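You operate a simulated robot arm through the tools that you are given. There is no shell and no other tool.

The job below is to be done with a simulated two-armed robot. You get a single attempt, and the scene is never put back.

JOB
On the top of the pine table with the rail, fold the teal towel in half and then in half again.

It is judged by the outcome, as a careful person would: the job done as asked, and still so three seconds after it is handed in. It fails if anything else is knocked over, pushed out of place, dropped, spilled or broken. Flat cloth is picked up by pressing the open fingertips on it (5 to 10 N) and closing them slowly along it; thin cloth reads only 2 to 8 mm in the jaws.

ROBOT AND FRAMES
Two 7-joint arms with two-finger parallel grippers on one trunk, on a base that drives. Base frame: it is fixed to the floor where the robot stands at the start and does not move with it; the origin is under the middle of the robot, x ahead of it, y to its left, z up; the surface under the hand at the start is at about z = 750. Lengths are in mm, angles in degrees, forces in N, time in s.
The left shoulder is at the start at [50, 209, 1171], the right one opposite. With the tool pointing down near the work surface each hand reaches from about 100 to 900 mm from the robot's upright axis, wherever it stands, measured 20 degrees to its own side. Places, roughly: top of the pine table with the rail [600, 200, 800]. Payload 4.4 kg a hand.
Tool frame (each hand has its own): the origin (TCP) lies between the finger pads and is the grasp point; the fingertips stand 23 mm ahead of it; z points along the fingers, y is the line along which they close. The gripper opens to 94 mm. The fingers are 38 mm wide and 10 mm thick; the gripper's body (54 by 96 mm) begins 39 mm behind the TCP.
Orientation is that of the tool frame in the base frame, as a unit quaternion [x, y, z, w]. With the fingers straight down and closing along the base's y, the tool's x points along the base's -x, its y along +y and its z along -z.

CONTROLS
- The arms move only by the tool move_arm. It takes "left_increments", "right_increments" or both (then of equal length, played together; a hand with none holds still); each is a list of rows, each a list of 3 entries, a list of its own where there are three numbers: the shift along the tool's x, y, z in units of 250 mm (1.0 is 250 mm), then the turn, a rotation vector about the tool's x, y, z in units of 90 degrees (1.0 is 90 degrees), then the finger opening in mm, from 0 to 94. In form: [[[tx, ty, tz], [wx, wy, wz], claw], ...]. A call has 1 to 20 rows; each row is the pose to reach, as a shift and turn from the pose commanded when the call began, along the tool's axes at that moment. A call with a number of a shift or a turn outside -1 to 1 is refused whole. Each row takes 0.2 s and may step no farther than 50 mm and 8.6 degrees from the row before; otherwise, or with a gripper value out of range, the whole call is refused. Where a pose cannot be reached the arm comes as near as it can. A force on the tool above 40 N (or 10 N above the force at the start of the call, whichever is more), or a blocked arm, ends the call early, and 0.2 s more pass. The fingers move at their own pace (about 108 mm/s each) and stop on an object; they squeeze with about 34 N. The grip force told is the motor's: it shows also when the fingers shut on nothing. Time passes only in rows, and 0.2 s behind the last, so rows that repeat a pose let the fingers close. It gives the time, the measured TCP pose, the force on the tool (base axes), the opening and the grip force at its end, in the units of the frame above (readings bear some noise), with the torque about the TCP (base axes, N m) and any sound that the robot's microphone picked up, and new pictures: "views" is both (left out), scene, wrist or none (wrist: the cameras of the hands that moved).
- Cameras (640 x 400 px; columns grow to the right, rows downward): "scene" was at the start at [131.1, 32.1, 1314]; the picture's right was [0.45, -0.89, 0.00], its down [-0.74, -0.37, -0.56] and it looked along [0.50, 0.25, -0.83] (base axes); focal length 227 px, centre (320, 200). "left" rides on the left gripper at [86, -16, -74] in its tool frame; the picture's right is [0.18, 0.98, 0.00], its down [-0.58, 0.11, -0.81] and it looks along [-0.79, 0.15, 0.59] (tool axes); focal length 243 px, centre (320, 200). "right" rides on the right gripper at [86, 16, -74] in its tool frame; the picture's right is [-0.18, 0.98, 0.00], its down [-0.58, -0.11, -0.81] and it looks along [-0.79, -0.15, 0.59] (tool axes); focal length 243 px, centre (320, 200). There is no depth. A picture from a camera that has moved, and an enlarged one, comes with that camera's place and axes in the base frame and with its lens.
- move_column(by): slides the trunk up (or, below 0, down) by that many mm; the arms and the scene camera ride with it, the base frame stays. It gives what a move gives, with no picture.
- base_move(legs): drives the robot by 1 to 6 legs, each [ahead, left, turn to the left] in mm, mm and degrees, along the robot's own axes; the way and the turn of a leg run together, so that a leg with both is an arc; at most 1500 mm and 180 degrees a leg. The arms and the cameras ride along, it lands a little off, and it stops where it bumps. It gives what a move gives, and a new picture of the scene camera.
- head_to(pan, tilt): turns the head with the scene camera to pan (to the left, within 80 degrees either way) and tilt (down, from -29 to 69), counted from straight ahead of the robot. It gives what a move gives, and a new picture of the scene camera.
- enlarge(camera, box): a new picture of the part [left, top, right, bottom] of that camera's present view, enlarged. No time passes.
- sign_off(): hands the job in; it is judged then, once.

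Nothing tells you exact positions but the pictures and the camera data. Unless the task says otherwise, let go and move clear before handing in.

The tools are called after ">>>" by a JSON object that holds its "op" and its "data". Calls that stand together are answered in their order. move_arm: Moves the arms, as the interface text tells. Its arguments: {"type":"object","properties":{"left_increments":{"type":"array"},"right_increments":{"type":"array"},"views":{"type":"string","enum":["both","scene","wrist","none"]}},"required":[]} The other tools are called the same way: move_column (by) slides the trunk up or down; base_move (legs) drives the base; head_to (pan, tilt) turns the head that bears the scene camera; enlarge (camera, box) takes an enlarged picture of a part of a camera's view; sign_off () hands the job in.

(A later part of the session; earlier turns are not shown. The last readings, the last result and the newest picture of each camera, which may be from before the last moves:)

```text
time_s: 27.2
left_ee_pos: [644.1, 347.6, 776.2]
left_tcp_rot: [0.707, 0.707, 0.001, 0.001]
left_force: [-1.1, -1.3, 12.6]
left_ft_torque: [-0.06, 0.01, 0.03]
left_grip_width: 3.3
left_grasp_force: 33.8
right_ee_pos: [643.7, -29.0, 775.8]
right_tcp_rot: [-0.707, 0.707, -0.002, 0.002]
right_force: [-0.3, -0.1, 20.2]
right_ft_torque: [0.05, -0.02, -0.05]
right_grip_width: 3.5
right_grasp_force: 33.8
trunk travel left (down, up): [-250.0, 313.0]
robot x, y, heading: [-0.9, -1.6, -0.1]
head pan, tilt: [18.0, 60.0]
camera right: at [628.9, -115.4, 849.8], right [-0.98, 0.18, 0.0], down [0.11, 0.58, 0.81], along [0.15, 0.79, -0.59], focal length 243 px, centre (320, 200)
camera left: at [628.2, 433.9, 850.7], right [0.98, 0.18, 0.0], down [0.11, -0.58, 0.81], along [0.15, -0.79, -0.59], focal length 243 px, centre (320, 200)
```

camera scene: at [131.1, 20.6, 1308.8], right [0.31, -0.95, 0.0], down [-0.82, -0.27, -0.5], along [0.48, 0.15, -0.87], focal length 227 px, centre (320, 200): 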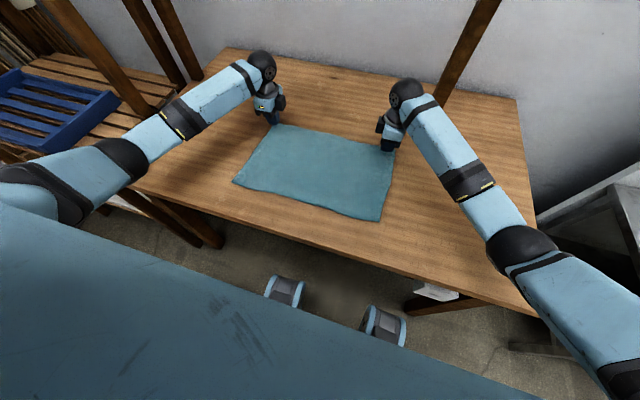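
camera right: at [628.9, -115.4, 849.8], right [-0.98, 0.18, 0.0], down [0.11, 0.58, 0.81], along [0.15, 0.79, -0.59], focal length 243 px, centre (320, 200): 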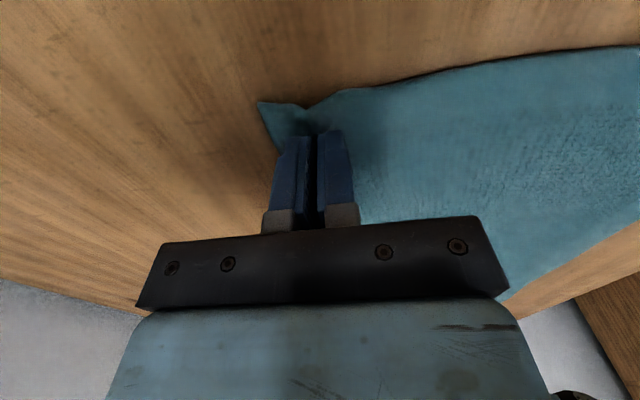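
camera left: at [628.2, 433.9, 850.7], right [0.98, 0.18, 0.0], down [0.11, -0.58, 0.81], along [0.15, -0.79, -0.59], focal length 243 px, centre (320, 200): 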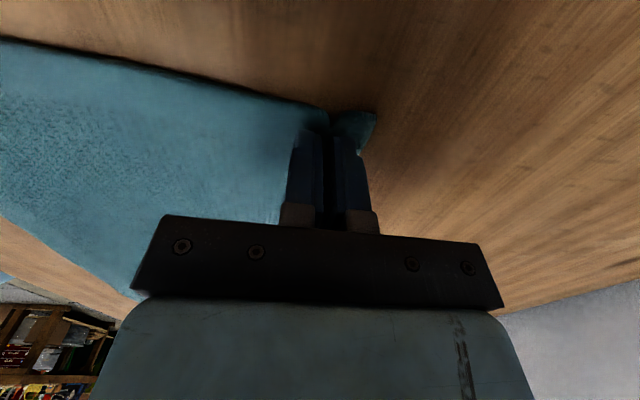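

Both jaws hold cloth now, but with about 18 mm of loose flap beyond, which would turn into a reversed hem at the corners. A cleaner grip is across y with the fingers only just overlapping the edge, so I'll release, rise and turn back.

>>> {"op": "move_arm", "data": {"left_increments": [[[0, 0, -0.01], [0, 0, 0], 10], [[0, 0, -0.02], [0, 0, 0], 25], [[0, 0, -0.1], [0, 0, 0], 40], [[0, 0, -0.2], [0, 0, 0], 40], [[0, 0, -0.28], [0, 0, 0], 40]], "right_increments": [[[0, 0, -0.01], [0, 0, 0], 10], [[0, 0, -0.02], [0, 0, 0], 25], [[0, 0, -0.1], [0, 0, 0], 40], [[0, 0, -0.2], [0, 0, 0], 40], [[0, 0, -0.28], [0, 0, 0], 40]], "views": "none"}}

>>> {"op": "move_arm", "data": {"left_increments": [[[0, 0, 0], [0, 0, -0.09], 34], [[0, 0, 0], [0, 0, -0.18], 34], [[0, 0, 0], [0, 0, -0.27], 34], [[0, 0, 0], [0, 0, -0.36], 34], [[0, 0, 0], [0, 0, -0.45], 34], [[0, 0, 0], [0, 0, -0.54], 34], [[0, 0, 0], [0, 0, -0.63], 34], [[0, 0, 0], [0, 0, -0.72], 34], [[0, 0, 0], [0, 0, -0.81], 34], [[0, 0, 0], [0, 0, -0.9], 34], [[0, 0, 0], [0, 0, -0.99], 34], [[0, 0, 0], [0, 0, -1.0], 34]], "right_increments": [[[0, 0, 0], [0, 0, 0.09], 34], [[0, 0, 0], [0, 0, 0.18], 34], [[0, 0, 0], [0, 0, 0.27], 34], [[0, 0, 0], [0, 0, 0.36], 34], [[0, 0, 0], [0, 0, 0.45], 34], [[0, 0, 0], [0, 0, 0.54], 34], [[0, 0, 0], [0, 0, 0.63], 34], [[0, 0, 0], [0, 0, 0.72], 34], [[0, 0, 0], [0, 0, 0.81], 34], [[0, 0, 0], [0, 0, 0.9], 34], [[0, 0, 0], [0, 0, 0.99], 34], [[0, 0, 0], [0, 0, 1.0], 34]]}}

>>> {"op": "enlarge", "data": {"camera": "scene", "box": [200, 100, 440, 250]}}

```text
time_s: 28.4
left_ee_pos: [644.3, 348.1, 843.3]
left_tcp_rot: [0.707, 0.707, 0.0, -0.001]
left_force: [0.0, -0.2, 0.7]
left_ft_torque: [0.02, 0.01, 0.0]
left_grip_width: 39.9
left_grasp_force: 0.2
right_ee_pos: [646.0, -28.3, 843.6]
right_tcp_rot: [-0.707, 0.707, 0.0, 0.0]
right_force: [-0.5, -0.9, 0.2]
right_ft_torque: [0.01, -0.02, 0.01]
right_grip_width: 40.0
right_grasp_force: 0.0
trunk travel left (down, up): [-250.0, 313.0]
robot x, y, heading: [4.5, 2.1, -0.1]
head pan, tilt: [18.0, 60.0]
```

```text
time_s: 31.0
left_ee_pos: [646.1, 346.0, 844.1]
left_tcp_rot: [-0.001, 1.0, 0.0, 0.0]
left_force: [-0.2, 0.3, 0.3]
left_ft_torque: [-0.01, -0.01, -0.03]
left_grip_width: 34.1
left_grasp_force: 0.1
right_ee_pos: [645.5, -28.6, 843.6]
right_tcp_rot: [0.001, 1.0, 0.001, 0.0]
right_force: [-0.6, 0.5, -0.4]
right_ft_torque: [0.0, 0.0, 0.01]
right_grip_width: 33.9
right_grasp_force: 0.0
trunk travel left (down, up): [-250.0, 313.0]
robot x, y, heading: [1.4, -2.5, 0.1]
head pan, tilt: [18.0, 60.0]
camera scene: at [130.9, 20.6, 1308.9], right [0.31, -0.95, 0.0], down [-0.82, -0.27, -0.5], along [0.48, 0.15, -0.87], focal length 227 px, centre (320, 200)
camera right: at [561.1, -11.8, 917.2], right [0.19, 0.98, 0.0], down [0.58, -0.11, 0.81], along [0.79, -0.15, -0.59], focal length 243 px, centre (320, 200)
camera left: at [559.8, 330.4, 917.9], right [-0.19, 0.98, 0.0], down [0.58, 0.11, 0.81], along [0.79, 0.15, -0.59], focal length 243 px, centre (320, 200)
```

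scene: 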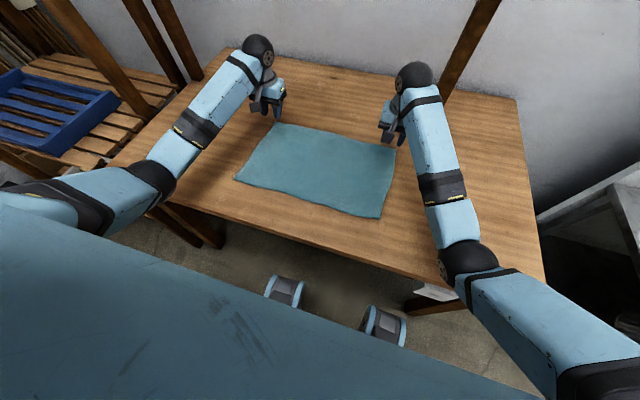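
right: 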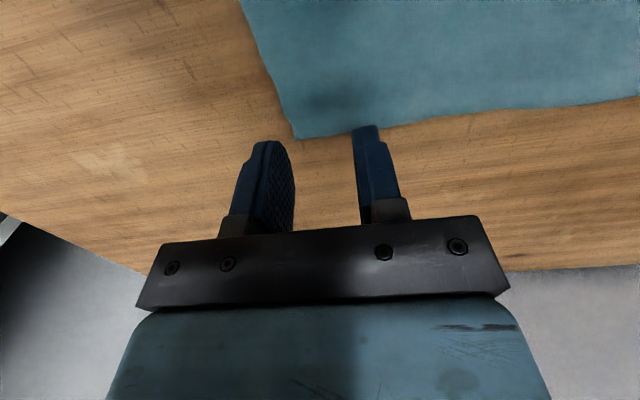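
left: 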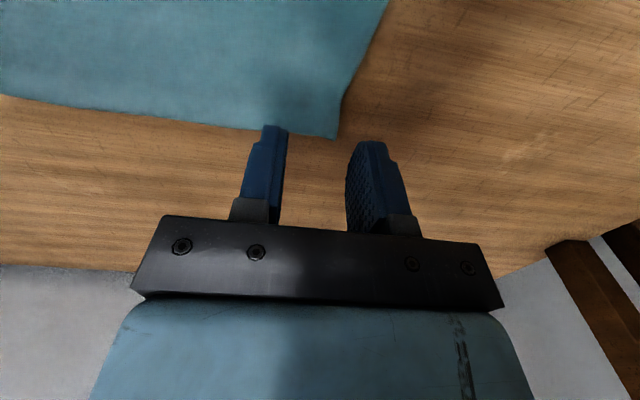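

```text
2.67 times, centred on (320, 175) of scene
camera zoom: at [130.9, 20.6, 1308.9], right [0.31, -0.95, 0.0], down [-0.82, -0.27, -0.5], along [0.48, 0.15, -0.87], focal length 606 px, centre (320, 267)
```

zoom: 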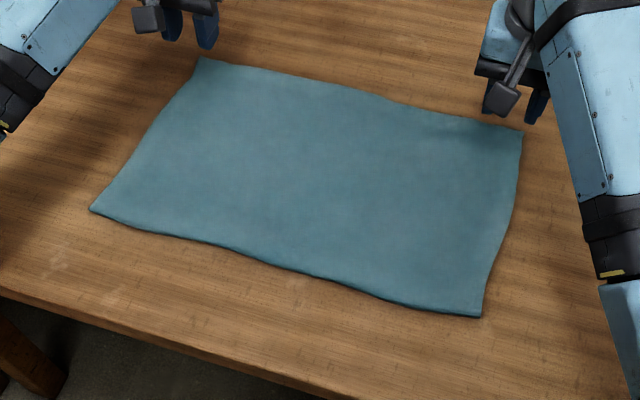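

The towel has slid about 15–25 mm away from me but is still flat: far corners near [690,369] and [690,-56], near corners near [428,383] and [434,-55]. I'll move the hands so their fingers overlap only the last ~14 mm of the far edge.

>>> {"op": "move_arm", "data": {"left_increments": [[[-0.1, -0.02, 0.04], [0, 0, 0], 36], [[-0.2, -0.044, 0.12], [0, 0, 0], 36], [[-0.2, -0.044, 0.2], [0, 0, 0], 36], [[-0.2, -0.044, 0.236], [0, 0, 0], 36], [[-0.2, -0.044, 0.236], [0, 0, 0], 36]], "right_increments": [[[-0.1, 0.02, 0.04], [0, 0, 0], 36], [[-0.202, 0.034, 0.12], [0, 0, 0], 36], [[-0.202, 0.034, 0.2], [0, 0, 0], 36], [[-0.202, 0.034, 0.234], [0, 0, 0], 36], [[-0.202, 0.034, 0.234], [0, 0, 0], 36]]}}

```text
time_s: 32.2
left_ee_pos: [696.5, 335.3, 783.0]
left_tcp_rot: [0.0, 1.0, 0.0, 0.0]
left_force: [-0.1, -0.5, 0.1]
left_ft_torque: [-0.04, -0.01, -0.03]
left_grip_width: 36.0
left_grasp_force: 0.0
right_ee_pos: [696.2, -20.4, 784.3]
right_tcp_rot: [0.0, 1.0, 0.0, 0.001]
right_force: [0.1, -0.2, -0.1]
right_ft_torque: [0.01, 0.02, 0.0]
right_grip_width: 36.0
right_grasp_force: 0.1
trunk travel left (down, up): [-250.0, 313.0]
robot x, y, heading: [-3.4, 2.9, -0.3]
head pan, tilt: [18.0, 60.0]
camera scene: at [130.8, 20.6, 1309.0], right [0.31, -0.95, 0.0], down [-0.82, -0.27, -0.5], along [0.48, 0.15, -0.87], focal length 227 px, centre (320, 200)
camera right: at [611.5, -4.4, 857.2], right [0.18, 0.98, 0.0], down [0.58, -0.11, 0.81], along [0.79, -0.15, -0.59], focal length 243 px, centre (320, 200)
camera left: at [610.0, 320.1, 858.2], right [-0.18, 0.98, 0.0], down [0.58, 0.11, 0.81], along [0.79, 0.15, -0.59], focal length 243 px, centre (320, 200)
```

scene: 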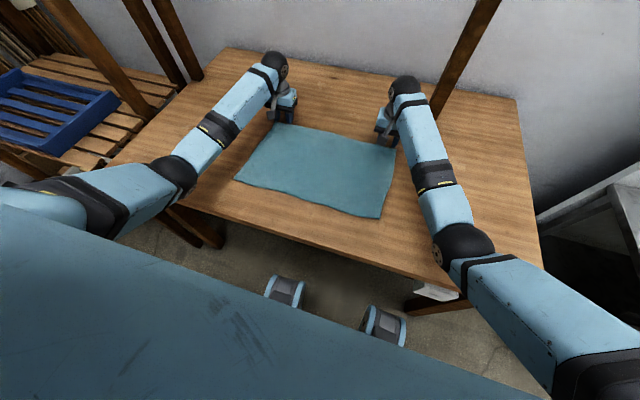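
right: 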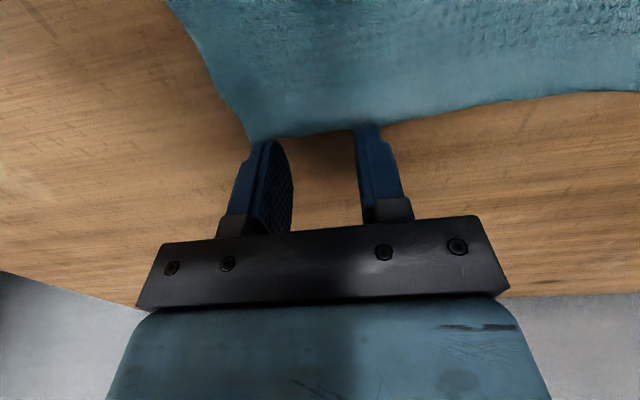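
left: 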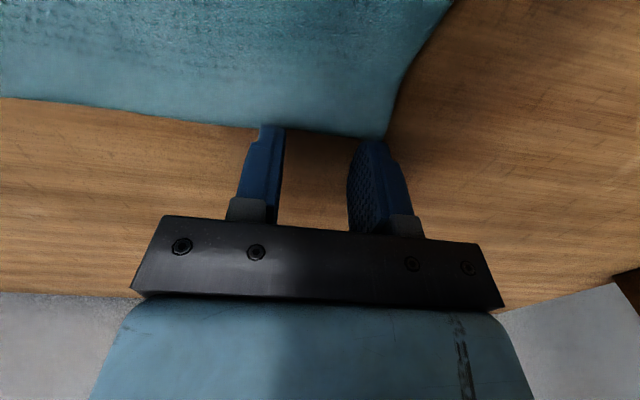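

The finger overlap is about 14 mm on each side, as planned. I'll press and close slowly.

>>> {"op": "move_arm", "data": {"left_increments": [[[0, 0, 0.018], [0, 0, 0], 36], [[0, 0, 0.028], [0, 0, 0], 36], [[0, 0, 0.034], [0, 0, 0], 36], [[0, 0, 0.034], [0, 0, 0], 33], [[0, 0, 0.034], [0, 0, 0], 30], [[0, 0, 0.034], [0, 0, 0], 27], [[0, 0, 0.034], [0, 0, 0], 24], [[0, 0, 0.034], [0, 0, 0], 21], [[0, 0, 0.034], [0, 0, 0], 18], [[0, 0, 0.034], [0, 0, 0], 15], [[0, 0, 0.034], [0, 0, 0], 12], [[0, 0, 0.034], [0, 0, 0], 9], [[0, 0, 0.034], [0, 0, 0], 6], [[0, 0, 0.034], [0, 0, 0], 3], [[0, 0, 0.034], [0, 0, 0], 0], [[0, 0, 0.034], [0, 0, 0], 0]], "right_increments": [[[0, 0, 0.02], [0, 0, 0], 36], [[0, 0, 0.03], [0, 0, 0], 36], [[0, 0, 0.038], [0, 0, 0], 36], [[0, 0, 0.038], [0, 0, 0], 33], [[0, 0, 0.038], [0, 0, 0], 30], [[0, 0, 0.038], [0, 0, 0], 27], [[0, 0, 0.038], [0, 0, 0], 24], [[0, 0, 0.038], [0, 0, 0], 21], [[0, 0, 0.038], [0, 0, 0], 18], [[0, 0, 0.038], [0, 0, 0], 15], [[0, 0, 0.038], [0, 0, 0], 12], [[0, 0, 0.038], [0, 0, 0], 9], [[0, 0, 0.038], [0, 0, 0], 6], [[0, 0, 0.038], [0, 0, 0], 3], [[0, 0, 0.038], [0, 0, 0], 0], [[0, 0, 0.038], [0, 0, 0], 0]], "views": "wrist"}}

```text
time_s: 35.6
left_ee_pos: [695.0, 335.8, 776.8]
left_tcp_rot: [0.0, 1.0, 0.0, 0.001]
left_force: [0.3, -0.7, 2.7]
left_ft_torque: [-0.01, 0.07, 0.02]
left_grip_width: 3.4
left_grasp_force: 33.6
right_ee_pos: [695.9, -20.4, 775.5]
right_tcp_rot: [0.0, 1.0, -0.001, 0.001]
right_force: [1.1, 1.0, 5.5]
right_ft_torque: [0.03, 0.1, -0.03]
right_grip_width: 0.0
right_grasp_force: 33.7
trunk travel left (down, up): [-250.0, 313.0]
robot x, y, heading: [-2.9, 4.7, 0.0]
head pan, tilt: [18.0, 60.0]
camera right: at [611.4, -3.6, 849.9], right [0.18, 0.98, 0.0], down [0.58, -0.11, 0.81], along [0.79, -0.15, -0.59], focal length 243 px, centre (320, 200)
camera left: at [609.3, 320.0, 850.9], right [-0.18, 0.98, 0.0], down [0.58, 0.11, 0.81], along [0.79, 0.15, -0.59], focal length 243 px, centre (320, 200)
```

right: 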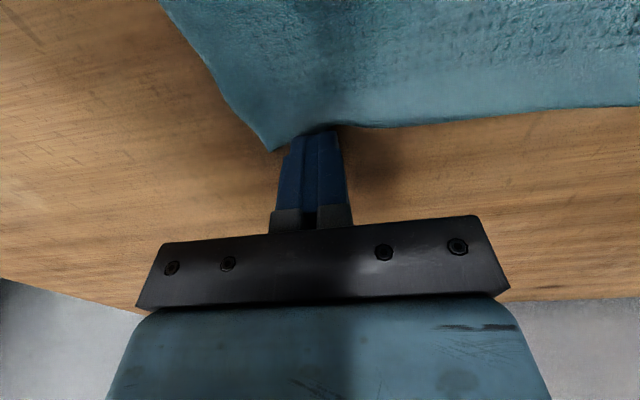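
left: 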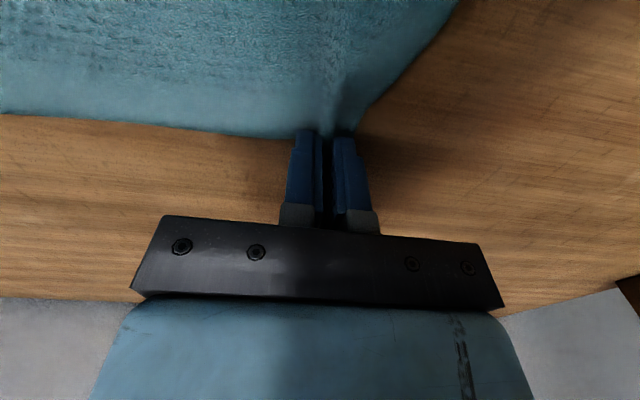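

The left has a good edge grip (3.4 mm); the right slipped off. I'll retry the right a little further in, wider and firmer.

>>> {"op": "move_arm", "data": {"right_increments": [[[0, 0, -0.05], [0, 0, 0], 10], [[0.016, 0.04, -0.05], [0, 0, 0], 42], [[0.016, 0.04, -0.05], [0, 0, 0], 42], [[0.016, 0.04, -0.015], [0, 0, 0], 42], [[0.016, 0.04, 0.0], [0, 0, 0], 42], [[0.016, 0.04, 0.004], [0, 0, 0], 42]], "views": "wrist"}}

```text
time_s: 37.0
left_ee_pos: [694.7, 336.6, 776.9]
left_tcp_rot: [0.0, 1.0, 0.001, 0.002]
left_force: [1.0, -0.5, 2.0]
left_ft_torque: [0.0, -0.02, 0.04]
left_grip_width: 3.8
left_grasp_force: 33.9
right_ee_pos: [692.3, -8.2, 777.5]
right_tcp_rot: [-0.001, 1.0, 0.0, 0.003]
right_force: [-2.0, 0.5, 9.1]
right_ft_torque: [0.03, 0.19, -0.02]
right_grip_width: 42.0
right_grasp_force: 0.0
trunk travel left (down, up): [-250.0, 313.0]
robot x, y, heading: [1.5, -1.8, 0.2]
head pan, tilt: [18.0, 60.0]
camera right: at [606.9, 6.6, 849.7], right [0.18, 0.98, 0.0], down [0.58, -0.11, 0.81], along [0.79, -0.15, -0.59], focal length 243 px, centre (320, 200)
```

right: 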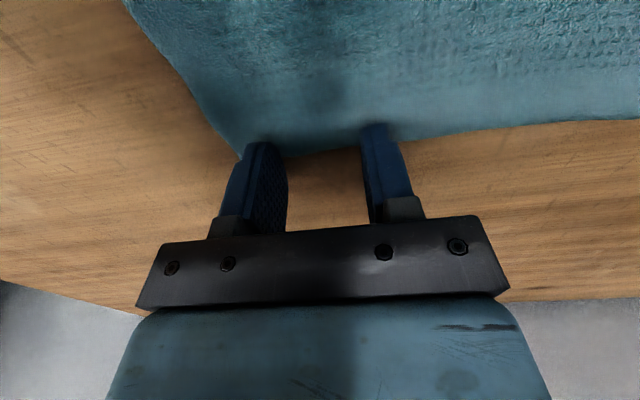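

The outer finger is now about 15 mm inside the side edge at 9 N. Closing the right slowly.

>>> {"op": "move_arm", "data": {"right_increments": [[[0, 0, 0.004], [0, 0, 0], 42], [[0, 0, 0.004], [0, 0, 0], 39], [[0, 0, 0.004], [0, 0, 0], 36], [[0, 0, 0.004], [0, 0, 0], 33], [[0, 0, 0.004], [0, 0, 0], 30], [[0, 0, 0.004], [0, 0, 0], 27], [[0, 0, 0.004], [0, 0, 0], 24], [[0, 0, 0.004], [0, 0, 0], 21], [[0, 0, 0.004], [0, 0, 0], 18], [[0, 0, 0.004], [0, 0, 0], 15], [[0, 0, 0.004], [0, 0, 0], 12], [[0, 0, 0.004], [0, 0, 0], 9], [[0, 0, 0.004], [0, 0, 0], 6], [[0, 0, 0.004], [0, 0, 0], 3], [[0, 0, 0.004], [0, 0, 0], 0], [[0, 0, 0.004], [0, 0, 0], 0]], "views": "wrist"}}

```text
time_s: 40.4
left_ee_pos: [694.6, 335.1, 777.3]
left_tcp_rot: [0.0, 1.0, 0.0, 0.001]
left_force: [0.7, -11.0, 1.0]
left_ft_torque: [-0.26, 0.01, 0.21]
left_grip_width: 4.0
left_grasp_force: 33.9
right_ee_pos: [690.8, -8.2, 775.2]
right_tcp_rot: [-0.001, 1.0, 0.0, 0.002]
right_force: [0.5, 12.6, 22.3]
right_ft_torque: [0.25, 0.27, -0.12]
right_grip_width: 4.4
right_grasp_force: 34.3
trunk travel left (down, up): [-250.0, 313.0]
robot x, y, heading: [2.0, 2.5, 0.1]
head pan, tilt: [18.0, 60.0]
camera right: at [606.0, 6.8, 849.0], right [0.18, 0.98, 0.0], down [0.58, -0.11, 0.81], along [0.79, -0.15, -0.59], focal length 243 px, centre (320, 200)
```

right: 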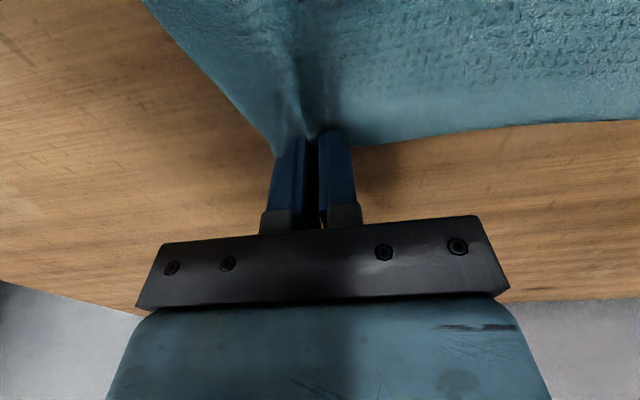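

Both corners are held (4.0 and 4.4 mm). I'll lift and swing the far edge over toward me, pausing halfway above the fold line at about x=560.

>>> {"op": "move_arm", "data": {"left_increments": [[[0, -0.01, -0.04], [0, 0, 0], 0], [[0.04, -0.014, -0.12], [0, 0, 0], 0], [[0.1, -0.014, -0.2], [0, 0, 0], 0], [[0.18, -0.014, -0.28], [0, 0, 0], 0], [[0.26, -0.014, -0.34], [0, 0, 0], 0], [[0.34, -0.014, -0.38], [0, 0, 0], 0], [[0.42, -0.014, -0.4], [0, 0, 0], 0], [[0.5, -0.014, -0.4], [0, 0, 0], 0]], "right_increments": [[[0, 0.01, -0.045], [0, 0, 0], 0], [[0.04, 0.014, -0.125], [0, 0, 0], 0], [[0.1, 0.014, -0.205], [0, 0, 0], 0], [[0.175, 0.014, -0.285], [0, 0, 0], 0], [[0.25, 0.014, -0.345], [0, 0, 0], 0], [[0.33, 0.014, -0.385], [0, 0, 0], 0], [[0.405, 0.014, -0.405], [0, 0, 0], 0], [[0.48, 0.014, -0.405], [0, 0, 0], 0]]}}

```text
time_s: 42.2
left_ee_pos: [570.4, 331.7, 875.7]
left_tcp_rot: [-0.001, 1.0, 0.0, 0.0]
left_force: [-0.2, -6.4, -1.1]
left_ft_torque: [-0.1, 0.0, 0.13]
left_grip_width: 3.6
left_grasp_force: 33.7
right_ee_pos: [571.5, -8.5, 876.3]
right_tcp_rot: [0.0, 1.0, 0.0, 0.001]
right_force: [0.5, 6.5, 0.5]
right_ft_torque: [0.16, 0.04, -0.09]
right_grip_width: 4.1
right_grasp_force: 34.3
trunk travel left (down, up): [-250.0, 313.0]
robot x, y, heading: [-0.4, 1.6, -0.1]
head pan, tilt: [18.0, 60.0]
camera scene: at [130.3, 20.9, 1309.0], right [0.31, -0.95, 0.0], down [-0.82, -0.27, -0.5], along [0.48, 0.15, -0.87], focal length 227 px, centre (320, 200)
camera right: at [486.3, 7.8, 949.6], right [0.18, 0.98, 0.0], down [0.58, -0.11, 0.81], along [0.79, -0.15, -0.59], focal length 243 px, centre (320, 200)
camera left: at [484.5, 316.0, 949.2], right [-0.18, 0.98, 0.0], down [0.58, 0.11, 0.81], along [0.79, 0.15, -0.59], focal length 243 px, centre (320, 200)
```

scene: 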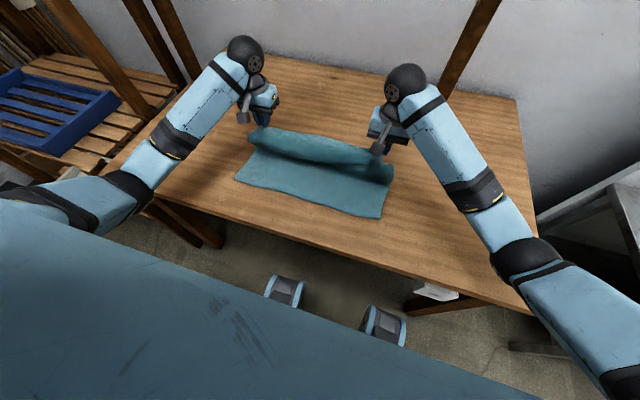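
right: 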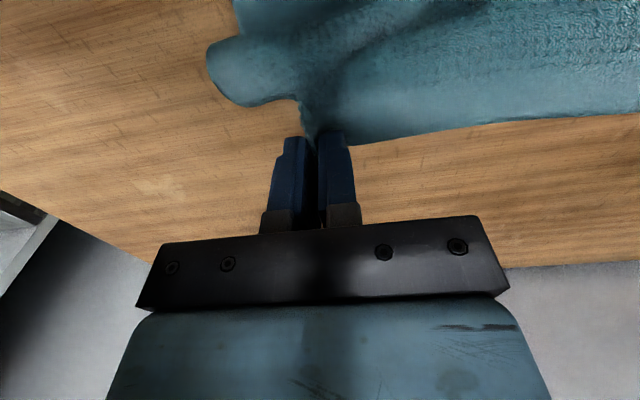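
left: 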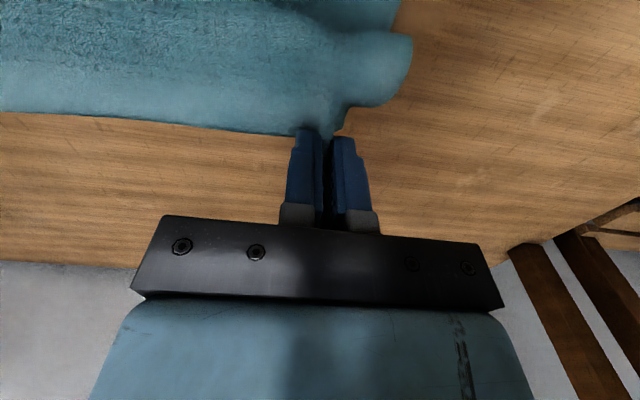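

The far edge is lifted nicely and the near half stays flat. I'll bring it down over the near edge while tilting the fingers about 30°.

>>> {"op": "move_arm", "data": {"left_increments": [[[0.08, 0, 0.01], [0, -0.04, 0], 0], [[0.16, 0, 0.04], [0, -0.09, 0], 0], [[0.23, 0, 0.08], [0, -0.14, 0], 0], [[0.3, 0, 0.13], [0, -0.19, 0], 0], [[0.36, 0, 0.19], [0, -0.24, 0], 0], [[0.41, 0, 0.24], [0, -0.28, 0], 0], [[0.45, 0, 0.29], [0, -0.31, 0], 0], [[0.475, 0, 0.325], [0, -0.33, 0], 0], [[0.485, 0, 0.345], [0, -0.33, 0], 0], [[0.485, 0, 0.345], [0, -0.33, 0], 0]], "right_increments": [[[0.08, 0, 0.01], [0, -0.04, 0], 0], [[0.155, 0, 0.04], [0, -0.09, 0], 0], [[0.225, 0, 0.08], [0, -0.14, 0], 0], [[0.29, 0, 0.13], [0, -0.19, 0], 0], [[0.35, 0, 0.19], [0, -0.24, 0], 0], [[0.4, 0, 0.24], [0, -0.28, 0], 0], [[0.435, 0, 0.29], [0, -0.31, 0], 0], [[0.46, 0, 0.325], [0, -0.33, 0], 0], [[0.47, 0, 0.345], [0, -0.33, 0], 0], [[0.47, 0, 0.345], [0, -0.33, 0], 0]]}}

>>> {"op": "enlarge", "data": {"camera": "scene", "box": [200, 100, 440, 250]}}

```text
time_s: 44.4
left_ee_pos: [448.6, 331.5, 791.5]
left_tcp_rot: [-0.001, 0.967, 0.0, 0.257]
left_force: [1.4, -4.7, 2.0]
left_ft_torque: [-0.16, 0.02, 0.01]
left_grip_width: 3.6
left_grasp_force: 33.3
right_ee_pos: [454.5, -5.8, 789.9]
right_tcp_rot: [0.0, 0.966, 0.0, 0.258]
right_force: [2.9, 4.7, 10.2]
right_ft_torque: [0.18, 0.01, -0.02]
right_grip_width: 4.5
right_grasp_force: 33.5
trunk travel left (down, up): [-250.0, 313.0]
robot x, y, heading: [0.0, -1.2, 0.1]
head pan, tilt: [18.0, 60.0]
camera scene: at [130.5, 20.5, 1309.1], right [0.31, -0.95, 0.0], down [-0.82, -0.27, -0.5], along [0.48, 0.15, -0.87], focal length 227 px, centre (320, 200)
camera right: at [344.1, 10.0, 809.8], right [0.16, 0.98, 0.09], down [0.1, -0.11, 0.99], along [0.98, -0.15, -0.12], focal length 243 px, centre (320, 200)
camera left: at [337.2, 315.9, 812.7], right [-0.16, 0.98, -0.09], down [0.1, 0.11, 0.99], along [0.98, 0.15, -0.12], focal length 243 px, centre (320, 200)
```

scene: 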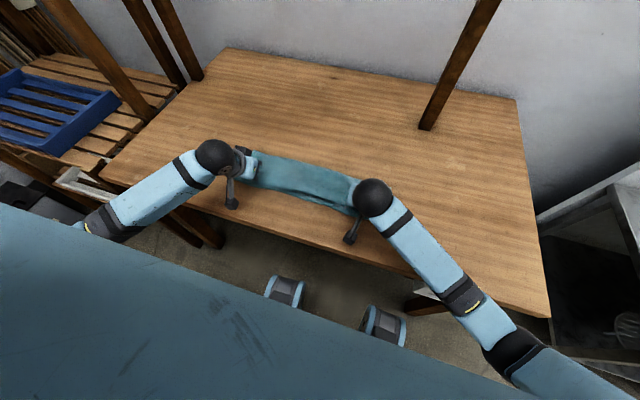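
right: 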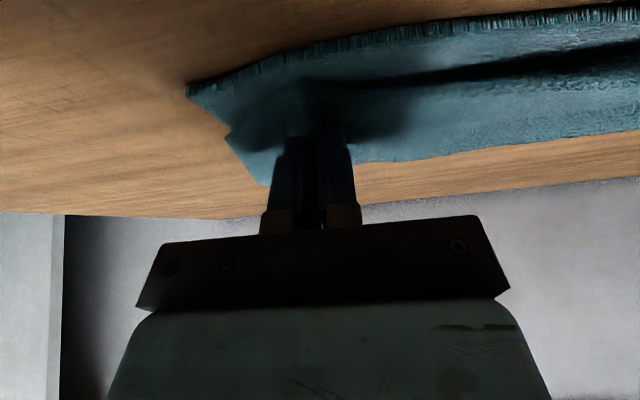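
left: 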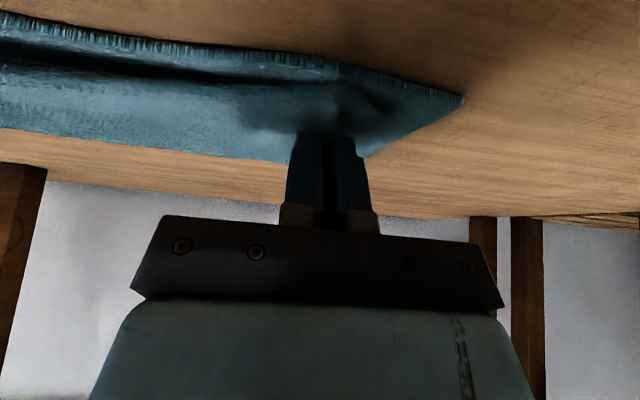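

```text
2.67 times, centred on (320, 175) of scene
camera zoom: at [130.5, 20.5, 1309.1], right [0.31, -0.95, 0.0], down [-0.82, -0.27, -0.5], along [0.48, 0.15, -0.87], focal length 606 px, centre (320, 267)
```

zoom: 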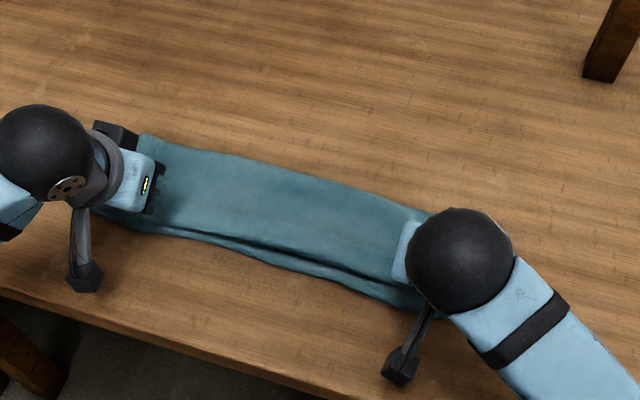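

The upper layer is in position, its edge about 10 mm short of the near edge. I'll slide 7 mm nearer, open gently, and back the hands away along the fingers.

>>> {"op": "move_arm", "data": {"left_increments": [[[0.012, 0, -0.007], [0, 0, 0], 0], [[0.024, 0, -0.014], [0, 0, 0], 0], [[0.024, 0, -0.014], [0, 0, 0], 8], [[0.024, 0, -0.014], [0, 0, 0], 16], [[0.024, 0, -0.014], [0, 0, 0], 26], [[0.024, 0, -0.014], [0, 0, 0], 34], [[0.024, 0, -0.06], [0, 0, 0], 34], [[0.024, 0, -0.14], [0, 0, 0], 34], [[0.0, 0, -0.26], [0, 0, 0], 34], [[-0.05, 0, -0.4], [0, 0, 0], 34], [[-0.1, 0, -0.55], [0, 0, 0], 34]], "right_increments": [[[0.012, 0, -0.007], [0, 0, 0], 0], [[0.024, 0, -0.016], [0, 0, 0], 0], [[0.024, 0, -0.016], [0, 0, 0], 8], [[0.024, 0, -0.016], [0, 0, 0], 16], [[0.024, 0, -0.016], [0, 0, 0], 26], [[0.024, 0, -0.016], [0, 0, 0], 34], [[0.024, 0, -0.06], [0, 0, 0], 34], [[0.024, 0, -0.14], [0, 0, 0], 34], [[0.0, 0, -0.26], [0, 0, 0], 34], [[-0.05, 0, -0.4], [0, 0, 0], 34], [[-0.1, 0, -0.55], [0, 0, 0], 34]]}}

>>> {"op": "enlarge", "data": {"camera": "scene", "box": [200, 100, 440, 250]}}

```text
time_s: 46.8
left_ee_pos: [402.9, 333.2, 921.8]
left_tcp_rot: [0.001, 0.966, 0.0, 0.257]
left_force: [-0.3, 0.9, -0.5]
left_ft_torque: [-0.01, 0.02, 0.01]
left_grip_width: 33.9
left_grasp_force: 0.1
right_ee_pos: [428.4, -95.9, 869.0]
right_tcp_rot: [-0.006, 0.955, -0.128, 0.267]
right_force: [0.3, 0.3, -0.1]
right_ft_torque: [-0.02, -0.01, 0.0]
right_grip_width: 34.3
right_grasp_force: 0.2
trunk travel left (down, up): [-250.0, 313.0]
robot x, y, heading: [1.6, -2.3, -0.1]
head pan, tilt: [18.0, 60.0]
stopped in row 11 (right hand): the arm was blocked; the commanded pose is now the measured one
camera scene: at [130.8, 20.5, 1308.8], right [0.31, -0.95, 0.0], down [-0.82, -0.27, -0.5], along [0.48, 0.15, -0.87], focal length 227 px, centre (320, 200)
camera right: at [319.4, -69.1, 881.1], right [0.21, 0.97, -0.15], down [0.08, 0.13, 0.99], along [0.97, -0.22, -0.05], focal length 243 px, centre (320, 200)
camera left: at [291.6, 317.1, 943.0], right [-0.16, 0.98, -0.09], down [0.1, 0.11, 0.99], along [0.98, 0.15, -0.12], focal length 243 px, centre (320, 200)
```

scene: 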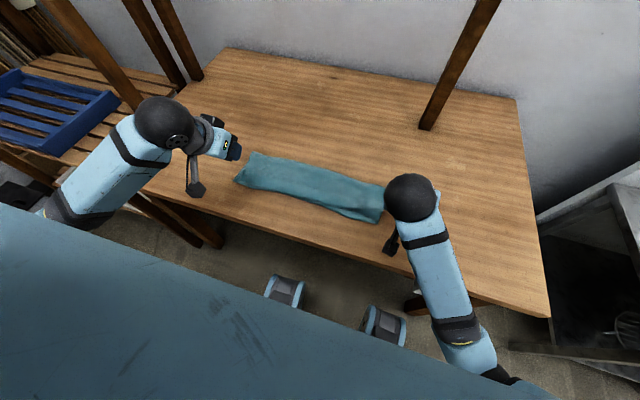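
right: 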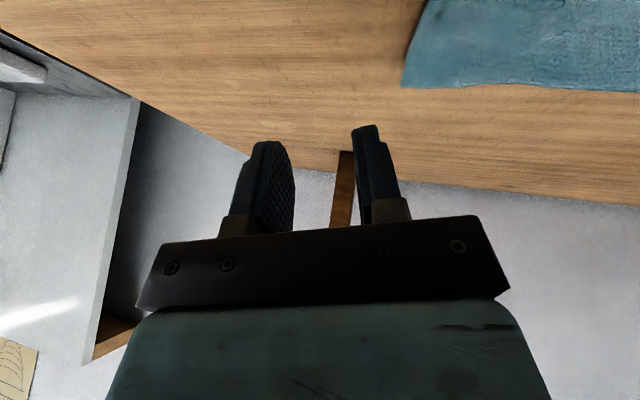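
left: 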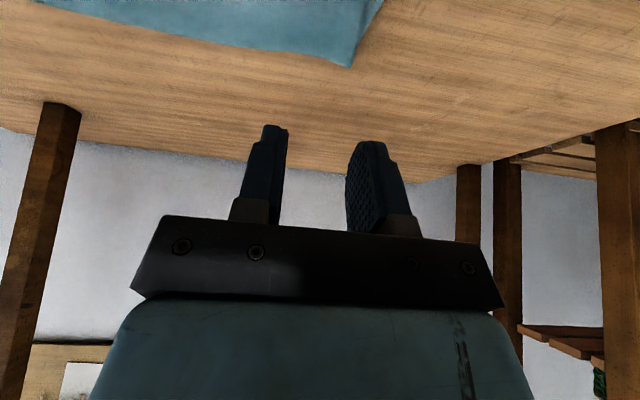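

```text
2.67 times, centred on (320, 175) of scene
camera zoom: at [130.8, 20.5, 1308.8], right [0.31, -0.95, 0.0], down [-0.82, -0.27, -0.5], along [0.48, 0.15, -0.87], focal length 606 px, centre (320, 267)
```

zoom: 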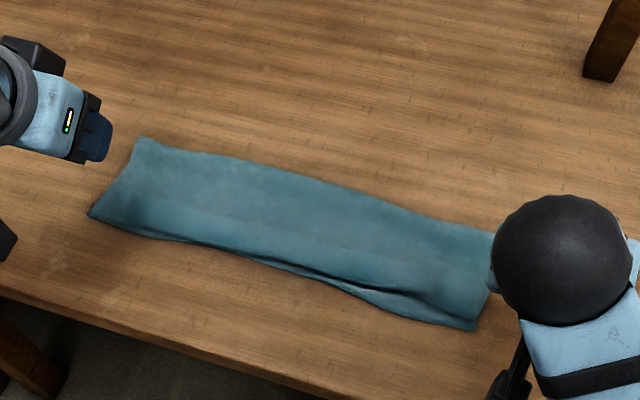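

The first fold came out well: a double strip roughly 430 by 130 mm. The right arm ran into a joint limit while retreating, so I'll level both hands, move them clear and inspect.

>>> {"op": "move_arm", "data": {"left_increments": [[[0, 0, -0.02], [0, 0.07, 0], 40], [[0, 0.02, -0.04], [0, 0.14, 0], 40], [[0, 0.04, -0.06], [0, 0.21, 0], 40], [[0, 0.06, -0.08], [0, 0.28, 0], 40], [[0, 0.08, -0.1], [0, 0.331, 0], 40]], "right_increments": [[[-0.07, -0.055, 0.0], [-0.033, 0.069, 0.002], 40], [[-0.14, -0.11, 0.0], [-0.066, 0.138, 0.003], 40], [[-0.21, -0.165, 0.0], [-0.1, 0.208, 0.005], 40], [[-0.275, -0.22, 0.0], [-0.133, 0.277, 0.006], 40], [[-0.343, -0.276, 0.003], [-0.166, 0.346, 0.008], 40]]}}

>>> {"op": "enlarge", "data": {"camera": "scene", "box": [216, 125, 408, 245]}}

```text
time_s: 47.4
left_ee_pos: [400.5, 335.3, 927.6]
left_tcp_rot: [0.0, 0.983, 0.0, 0.183]
left_force: [-0.6, 0.2, -0.2]
left_ft_torque: [-0.01, -0.01, -0.01]
left_grip_width: 40.0
left_grasp_force: 0.1
right_ee_pos: [461.8, -204.7, 863.2]
right_tcp_rot: [-0.008, 0.953, -0.223, 0.203]
right_force: [0.3, -0.5, 1.1]
right_ft_torque: [-0.03, 0.02, 0.0]
right_grip_width: 40.0
right_grasp_force: 0.0
trunk travel left (down, up): [-250.0, 313.0]
robot x, y, heading: [0.1, 1.3, -0.3]
head pan, tilt: [18.0, 60.0]
stopped in row 2 (right hand): the arm was blocked; the commanded pose is now the measured one
camera scene: at [131.1, 20.9, 1308.6], right [0.31, -0.95, 0.0], down [-0.82, -0.27, -0.5], along [0.48, 0.15, -0.87], focal length 227 px, centre (320, 200)
camera right: at [355.7, -168.9, 883.3], right [0.24, 0.9, -0.35], down [0.21, 0.3, 0.93], along [0.95, -0.3, -0.12], focal length 243 px, centre (320, 200)
camera left: at [292.6, 319.4, 966.2], right [-0.17, 0.98, -0.07], down [0.25, 0.11, 0.96], along [0.95, 0.15, -0.27], focal length 243 px, centre (320, 200)
```

scene: 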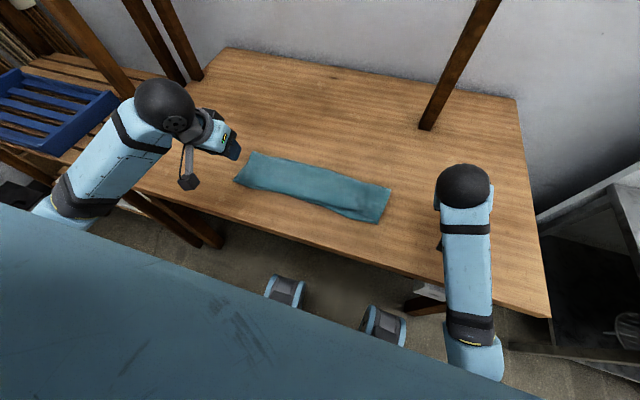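
right: 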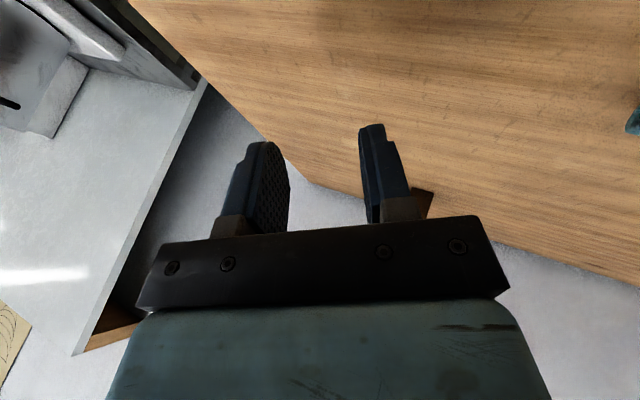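
left: 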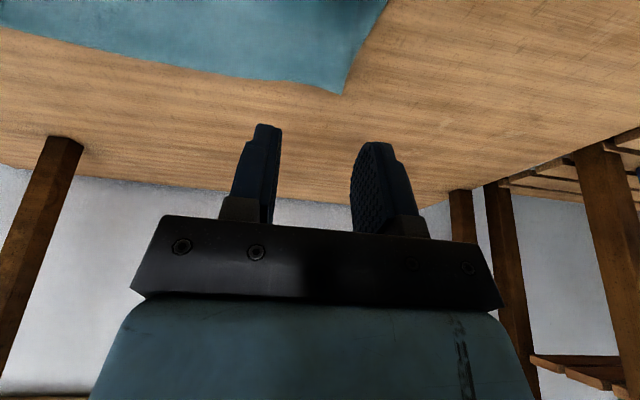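

```text
3.33 times, centred on (312, 185) of scene
camera zoom: at [131.1, 20.9, 1308.6], right [0.31, -0.95, 0.0], down [-0.82, -0.27, -0.5], along [0.48, 0.15, -0.87], focal length 757 px, centre (347, 250)
```

zoom: 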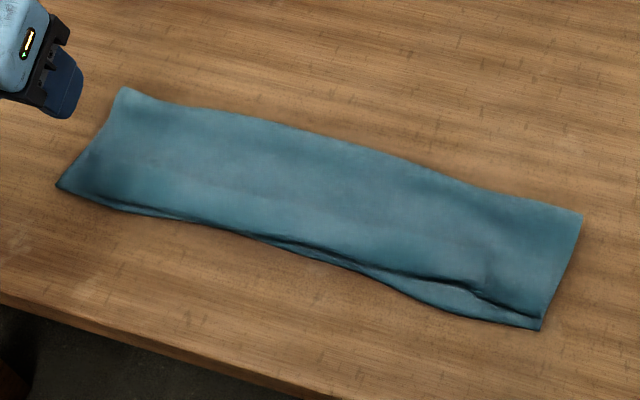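

The first fold is neat, with edges meeting closely and the corners flat. I'll bring both hands back to upright, moving the right one forward out of its cramped pose.

>>> {"op": "move_arm", "data": {"left_increments": [[[-0.045, 0.024, 0.017], [0, 0.047, 0], 40], [[-0.09, 0.048, 0.034], [0, 0.094, 0], 40], [[-0.135, 0.072, 0.052], [0, 0.141, 0], 40], [[-0.18, 0.096, 0.069], [0, 0.188, 0], 40], [[-0.224, 0.12, 0.086], [0, 0.235, 0], 40]], "right_increments": [[[-0.09, -0.015, -0.008], [-0.058, 0.053, 0.002], 40], [[-0.18, -0.03, -0.016], [-0.116, 0.106, 0.004], 40], [[-0.27, -0.045, -0.024], [-0.174, 0.158, 0.006], 40], [[-0.36, -0.06, -0.032], [-0.232, 0.211, 0.008], 40], [[-0.458, -0.073, -0.04], [-0.29, 0.264, 0.01], 40], [[-0.458, -0.073, -0.04], [-0.29, 0.264, 0.01], 40]], "views": "scene"}}

```text
refused: give rows for one hand, or as many for the one as for the other
```

One row count differed, so I'm resending with equal rows.

>>> {"op": "move_arm", "data": {"left_increments": [[[-0.045, 0.024, 0.017], [0, 0.047, 0], 40], [[-0.09, 0.048, 0.034], [0, 0.094, 0], 40], [[-0.135, 0.072, 0.052], [0, 0.141, 0], 40], [[-0.18, 0.096, 0.069], [0, 0.188, 0], 40], [[-0.224, 0.12, 0.086], [0, 0.235, 0], 40], [[-0.224, 0.12, 0.086], [0, 0.235, 0], 40]], "right_increments": [[[-0.09, -0.015, -0.008], [-0.058, 0.053, 0.002], 40], [[-0.18, -0.03, -0.016], [-0.116, 0.106, 0.004], 40], [[-0.27, -0.045, -0.024], [-0.174, 0.158, 0.006], 40], [[-0.36, -0.06, -0.032], [-0.232, 0.211, 0.008], 40], [[-0.458, -0.073, -0.04], [-0.29, 0.264, 0.01], 40], [[-0.458, -0.073, -0.04], [-0.29, 0.264, 0.01], 40]], "views": "scene"}}

```text
time_s: 47.9
left_ee_pos: [419.1, 346.3, 944.5]
left_tcp_rot: [0.0, 0.992, -0.001, 0.123]
left_force: [0.4, 1.2, 0.5]
left_ft_torque: [0.02, -0.01, -0.01]
left_grip_width: 40.0
left_grasp_force: 0.0
right_ee_pos: [472.6, -287.5, 875.6]
right_tcp_rot: [-0.016, 0.956, -0.266, 0.121]
right_force: [0.7, 0.4, 0.4]
right_ft_torque: [0.02, -0.01, -0.02]
right_grip_width: 40.1
right_grasp_force: 0.0
trunk travel left (down, up): [-250.0, 313.0]
robot x, y, heading: [-0.5, -1.2, 0.0]
head pan, tilt: [18.0, 60.0]
stopped in row 2 (right hand): the arm was blocked; the commanded pose is now the measured one
camera scene: at [131.0, 20.6, 1325.0], right [0.31, -0.95, 0.0], down [-0.82, -0.27, -0.5], along [0.48, 0.15, -0.87], focal length 227 px, centre (320, 200)
```

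scene: 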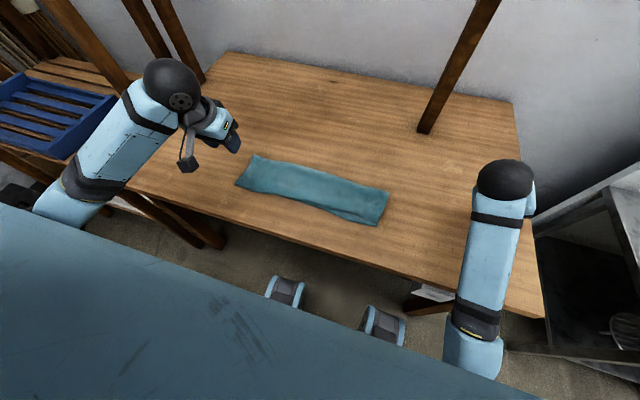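

The right arm keeps drifting right and reporting it's blocked. I'll turn the head to look at its elbow before moving it further.

>>> {"op": "head_to", "data": {"pan": -35, "tilt": 60}}

```text
time_s: 49.2
left_ee_pos: [418.7, 345.8, 945.3]
left_tcp_rot: [-0.001, 0.992, 0.0, 0.123]
left_force: [-0.6, 0.6, -0.2]
left_ft_torque: [0.03, 0.01, 0.01]
left_grip_width: 39.9
left_grasp_force: 0.0
right_ee_pos: [472.7, -290.8, 876.5]
right_tcp_rot: [-0.012, 0.956, -0.268, 0.121]
right_force: [0.9, -0.3, -0.4]
right_ft_torque: [0.0, 0.0, 0.02]
right_grip_width: 39.9
right_grasp_force: 0.1
trunk travel left (down, up): [-250.0, 313.0]
robot x, y, heading: [0.3, -2.0, 0.0]
head pan, tilt: [-35.0, 60.0]
camera scene: at [122.4, -38.0, 1324.7], right [-0.57, -0.82, 0.0], down [-0.71, 0.5, -0.5], along [0.41, -0.29, -0.87], focal length 227 px, centre (320, 200)
```

scene: 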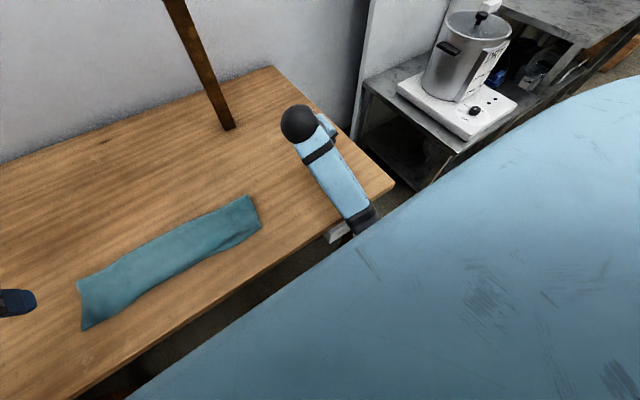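

The elbow is hidden behind the body, probably low by the table's near edge. I'll try raising the right hand straight up in small steps without turning it.

>>> {"op": "move_arm", "data": {"right_increments": [[[-0.018, -0.041, -0.066], [0, 0, 0], 40], [[-0.036, -0.082, -0.132], [0, 0, 0], 40], [[-0.054, -0.124, -0.199], [0, 0, 0], 40], [[-0.072, -0.165, -0.265], [0, 0, 0], 40], [[-0.09, -0.206, -0.331], [0, 0, 0], 40]], "views": "both"}}

```text
time_s: 49.9
left_ee_pos: [419.9, 344.9, 933.9]
left_tcp_rot: [0.0, 0.992, -0.001, 0.123]
left_force: [0.3, -0.3, -0.3]
left_ft_torque: [0.03, 0.01, 0.01]
left_grip_width: 40.0
left_grasp_force: 0.0
right_ee_pos: [465.0, -351.1, 909.6]
right_tcp_rot: [-0.006, 0.931, -0.349, 0.103]
right_force: [0.6, 0.5, 1.1]
right_ft_torque: [-0.03, 0.0, -0.02]
right_grip_width: 40.2
right_grasp_force: 0.1
trunk travel left (down, up): [-250.0, 313.0]
robot x, y, heading: [-1.1, 2.7, 0.3]
head pan, tilt: [-35.0, 60.0]
stopped in row 3 (right hand): the arm was blocked; the commanded pose is now the measured one
camera scene: at [122.5, -37.8, 1313.9], right [-0.57, -0.82, 0.0], down [-0.71, 0.5, -0.5], along [0.41, -0.29, -0.87], focal length 227 px, centre (320, 200)
camera right: at [369.2, -298.6, 937.8], right [0.24, 0.76, -0.61], down [0.41, 0.49, 0.77], along [0.88, -0.43, -0.19], focal length 243 px, centre (320, 200)
```

scene: 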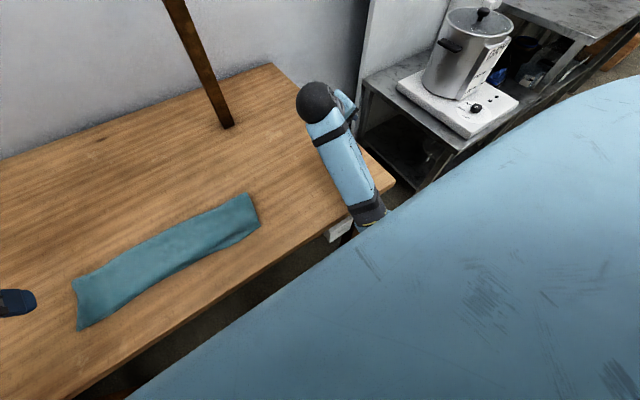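
right: 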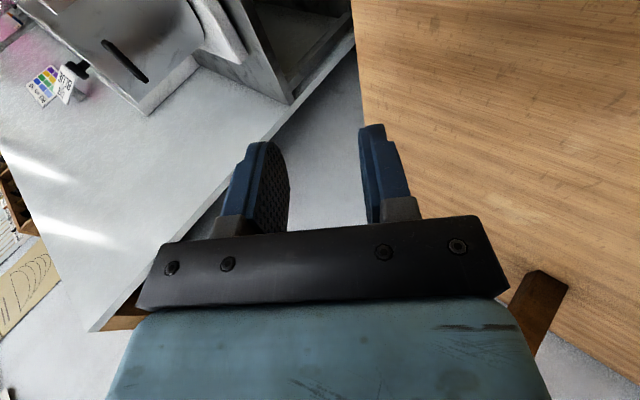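

The hand keeps rolling outward instead of rising. Before trying anything else I'll look from other head angles.

>>> {"op": "head_to", "data": {"pan": -20, "tilt": 69}}

>>> {"op": "head_to", "data": {"pan": -75, "tilt": 45}}

```text
time_s: 50.7
left_ee_pos: [420.1, 345.6, 933.0]
left_tcp_rot: [0.0, 0.993, 0.0, 0.122]
left_force: [0.7, 0.0, 0.3]
left_ft_torque: [0.0, 0.01, 0.02]
left_grip_width: 39.8
left_grasp_force: 0.2
right_ee_pos: [466.3, -352.0, 910.1]
right_tcp_rot: [-0.005, 0.931, -0.35, 0.102]
right_force: [0.4, -0.1, 1.0]
right_ft_torque: [0.0, -0.02, -0.03]
right_grip_width: 40.0
right_grasp_force: 0.0
trunk travel left (down, up): [-250.0, 313.0]
robot x, y, heading: [2.1, -0.6, -0.1]
head pan, tilt: [-20.0, 68.8]
camera scene: at [120.3, -19.0, 1304.6], right [-0.34, -0.94, 0.0], down [-0.88, 0.32, -0.36], along [0.34, -0.12, -0.93], focal length 227 px, centre (320, 200)
```

scene: 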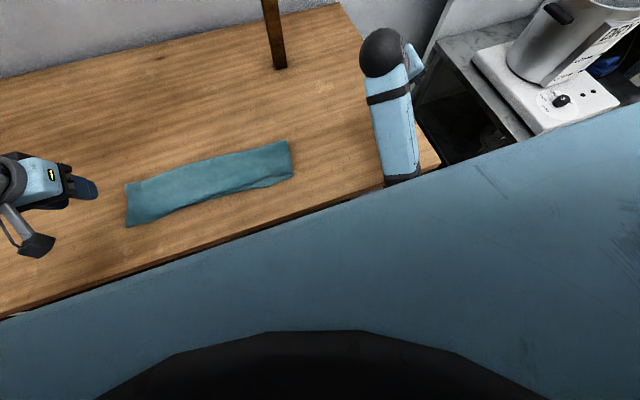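

```text
time_s: 51.9
left_ee_pos: [418.8, 345.9, 932.4]
left_tcp_rot: [0.0, 0.993, 0.0, 0.122]
left_force: [-0.3, 0.1, 0.3]
left_ft_torque: [-0.04, -0.01, 0.0]
left_grip_width: 40.0
left_grasp_force: 0.0
right_ee_pos: [467.7, -352.6, 910.6]
right_tcp_rot: [-0.007, 0.931, -0.349, 0.103]
right_force: [-0.5, 0.1, 0.0]
right_ft_torque: [-0.01, -0.02, 0.0]
right_grip_width: 39.9
right_grasp_force: 0.1
trunk travel left (down, up): [-250.0, 313.0]
robot x, y, heading: [3.9, -1.8, -0.0]
head pan, tilt: [-75.0, 45.0]
camera scene: at [88.8, -78.4, 1332.9], right [-0.97, -0.26, 0.0], down [-0.18, 0.68, -0.71], along [0.18, -0.68, -0.71], focal length 227 px, centre (320, 200)
```

scene: 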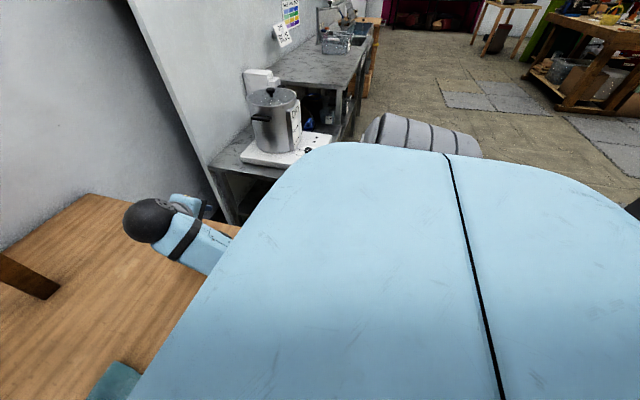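

The forearm runs back to an elbow tucked against the body, above table height and clear of the table. A straight forward move of the right hand, unrotated, should unfold it.

>>> {"op": "move_arm", "data": {"right_increments": [[[-0.06, 0.004, 0.012], [0, 0, 0], 40], [[-0.12, 0.008, 0.024], [0, 0, 0], 40], [[-0.18, 0.012, 0.036], [0, 0, 0], 40], [[-0.24, 0.016, 0.048], [0, 0, 0], 40], [[-0.3, 0.02, 0.06], [0, 0, 0], 40], [[-0.36, 0.024, 0.072], [0, 0, 0], 40]], "views": "none"}}

>>> {"op": "head_to", "data": {"pan": -20, "tilt": 60}}

```text
time_s: 53.5
left_ee_pos: [420.0, 344.7, 930.0]
left_tcp_rot: [0.0, 0.992, 0.0, 0.122]
left_force: [-0.9, 0.6, -0.2]
left_ft_torque: [-0.03, 0.02, -0.01]
left_grip_width: 40.3
left_grasp_force: 0.0
right_ee_pos: [548.7, -388.2, 897.2]
right_tcp_rot: [-0.005, 0.917, -0.391, 0.081]
right_force: [-0.2, -0.5, -0.5]
right_ft_torque: [-0.01, -0.01, -0.01]
right_grip_width: 39.9
right_grasp_force: 0.1
trunk travel left (down, up): [-250.0, 313.0]
robot x, y, heading: [2.5, -0.6, 0.1]
head pan, tilt: [-75.0, 45.0]
stopped in row 6 (right hand): the arm was blocked; the commanded pose is now the measured one
```

```text
time_s: 54.8
left_ee_pos: [419.5, 345.9, 929.5]
left_tcp_rot: [0.001, 0.992, -0.001, 0.123]
left_force: [0.0, -0.2, -0.2]
left_ft_torque: [-0.01, 0.0, 0.03]
left_grip_width: 40.0
left_grasp_force: 0.1
right_ee_pos: [549.0, -388.2, 895.4]
right_tcp_rot: [-0.005, 0.917, -0.391, 0.08]
right_force: [0.7, 0.2, 0.5]
right_ft_torque: [0.02, -0.01, -0.01]
right_grip_width: 40.1
right_grasp_force: 0.0
trunk travel left (down, up): [-250.0, 313.0]
robot x, y, heading: [0.6, -0.3, -0.2]
head pan, tilt: [-20.0, 60.0]
camera scene: at [130.3, -22.8, 1308.9], right [-0.34, -0.94, 0.0], down [-0.81, 0.3, -0.5], along [0.47, -0.17, -0.87], focal length 227 px, centre (320, 200)
```

scene: 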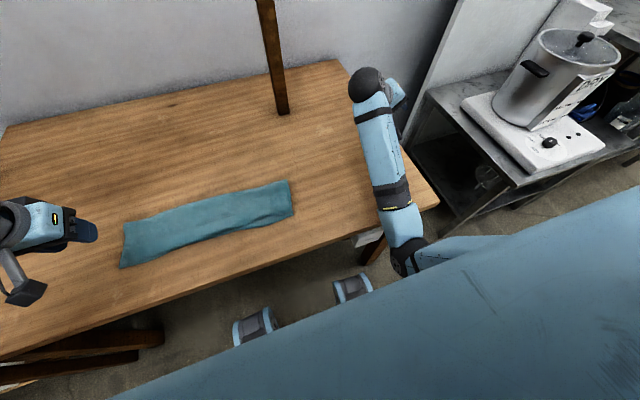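

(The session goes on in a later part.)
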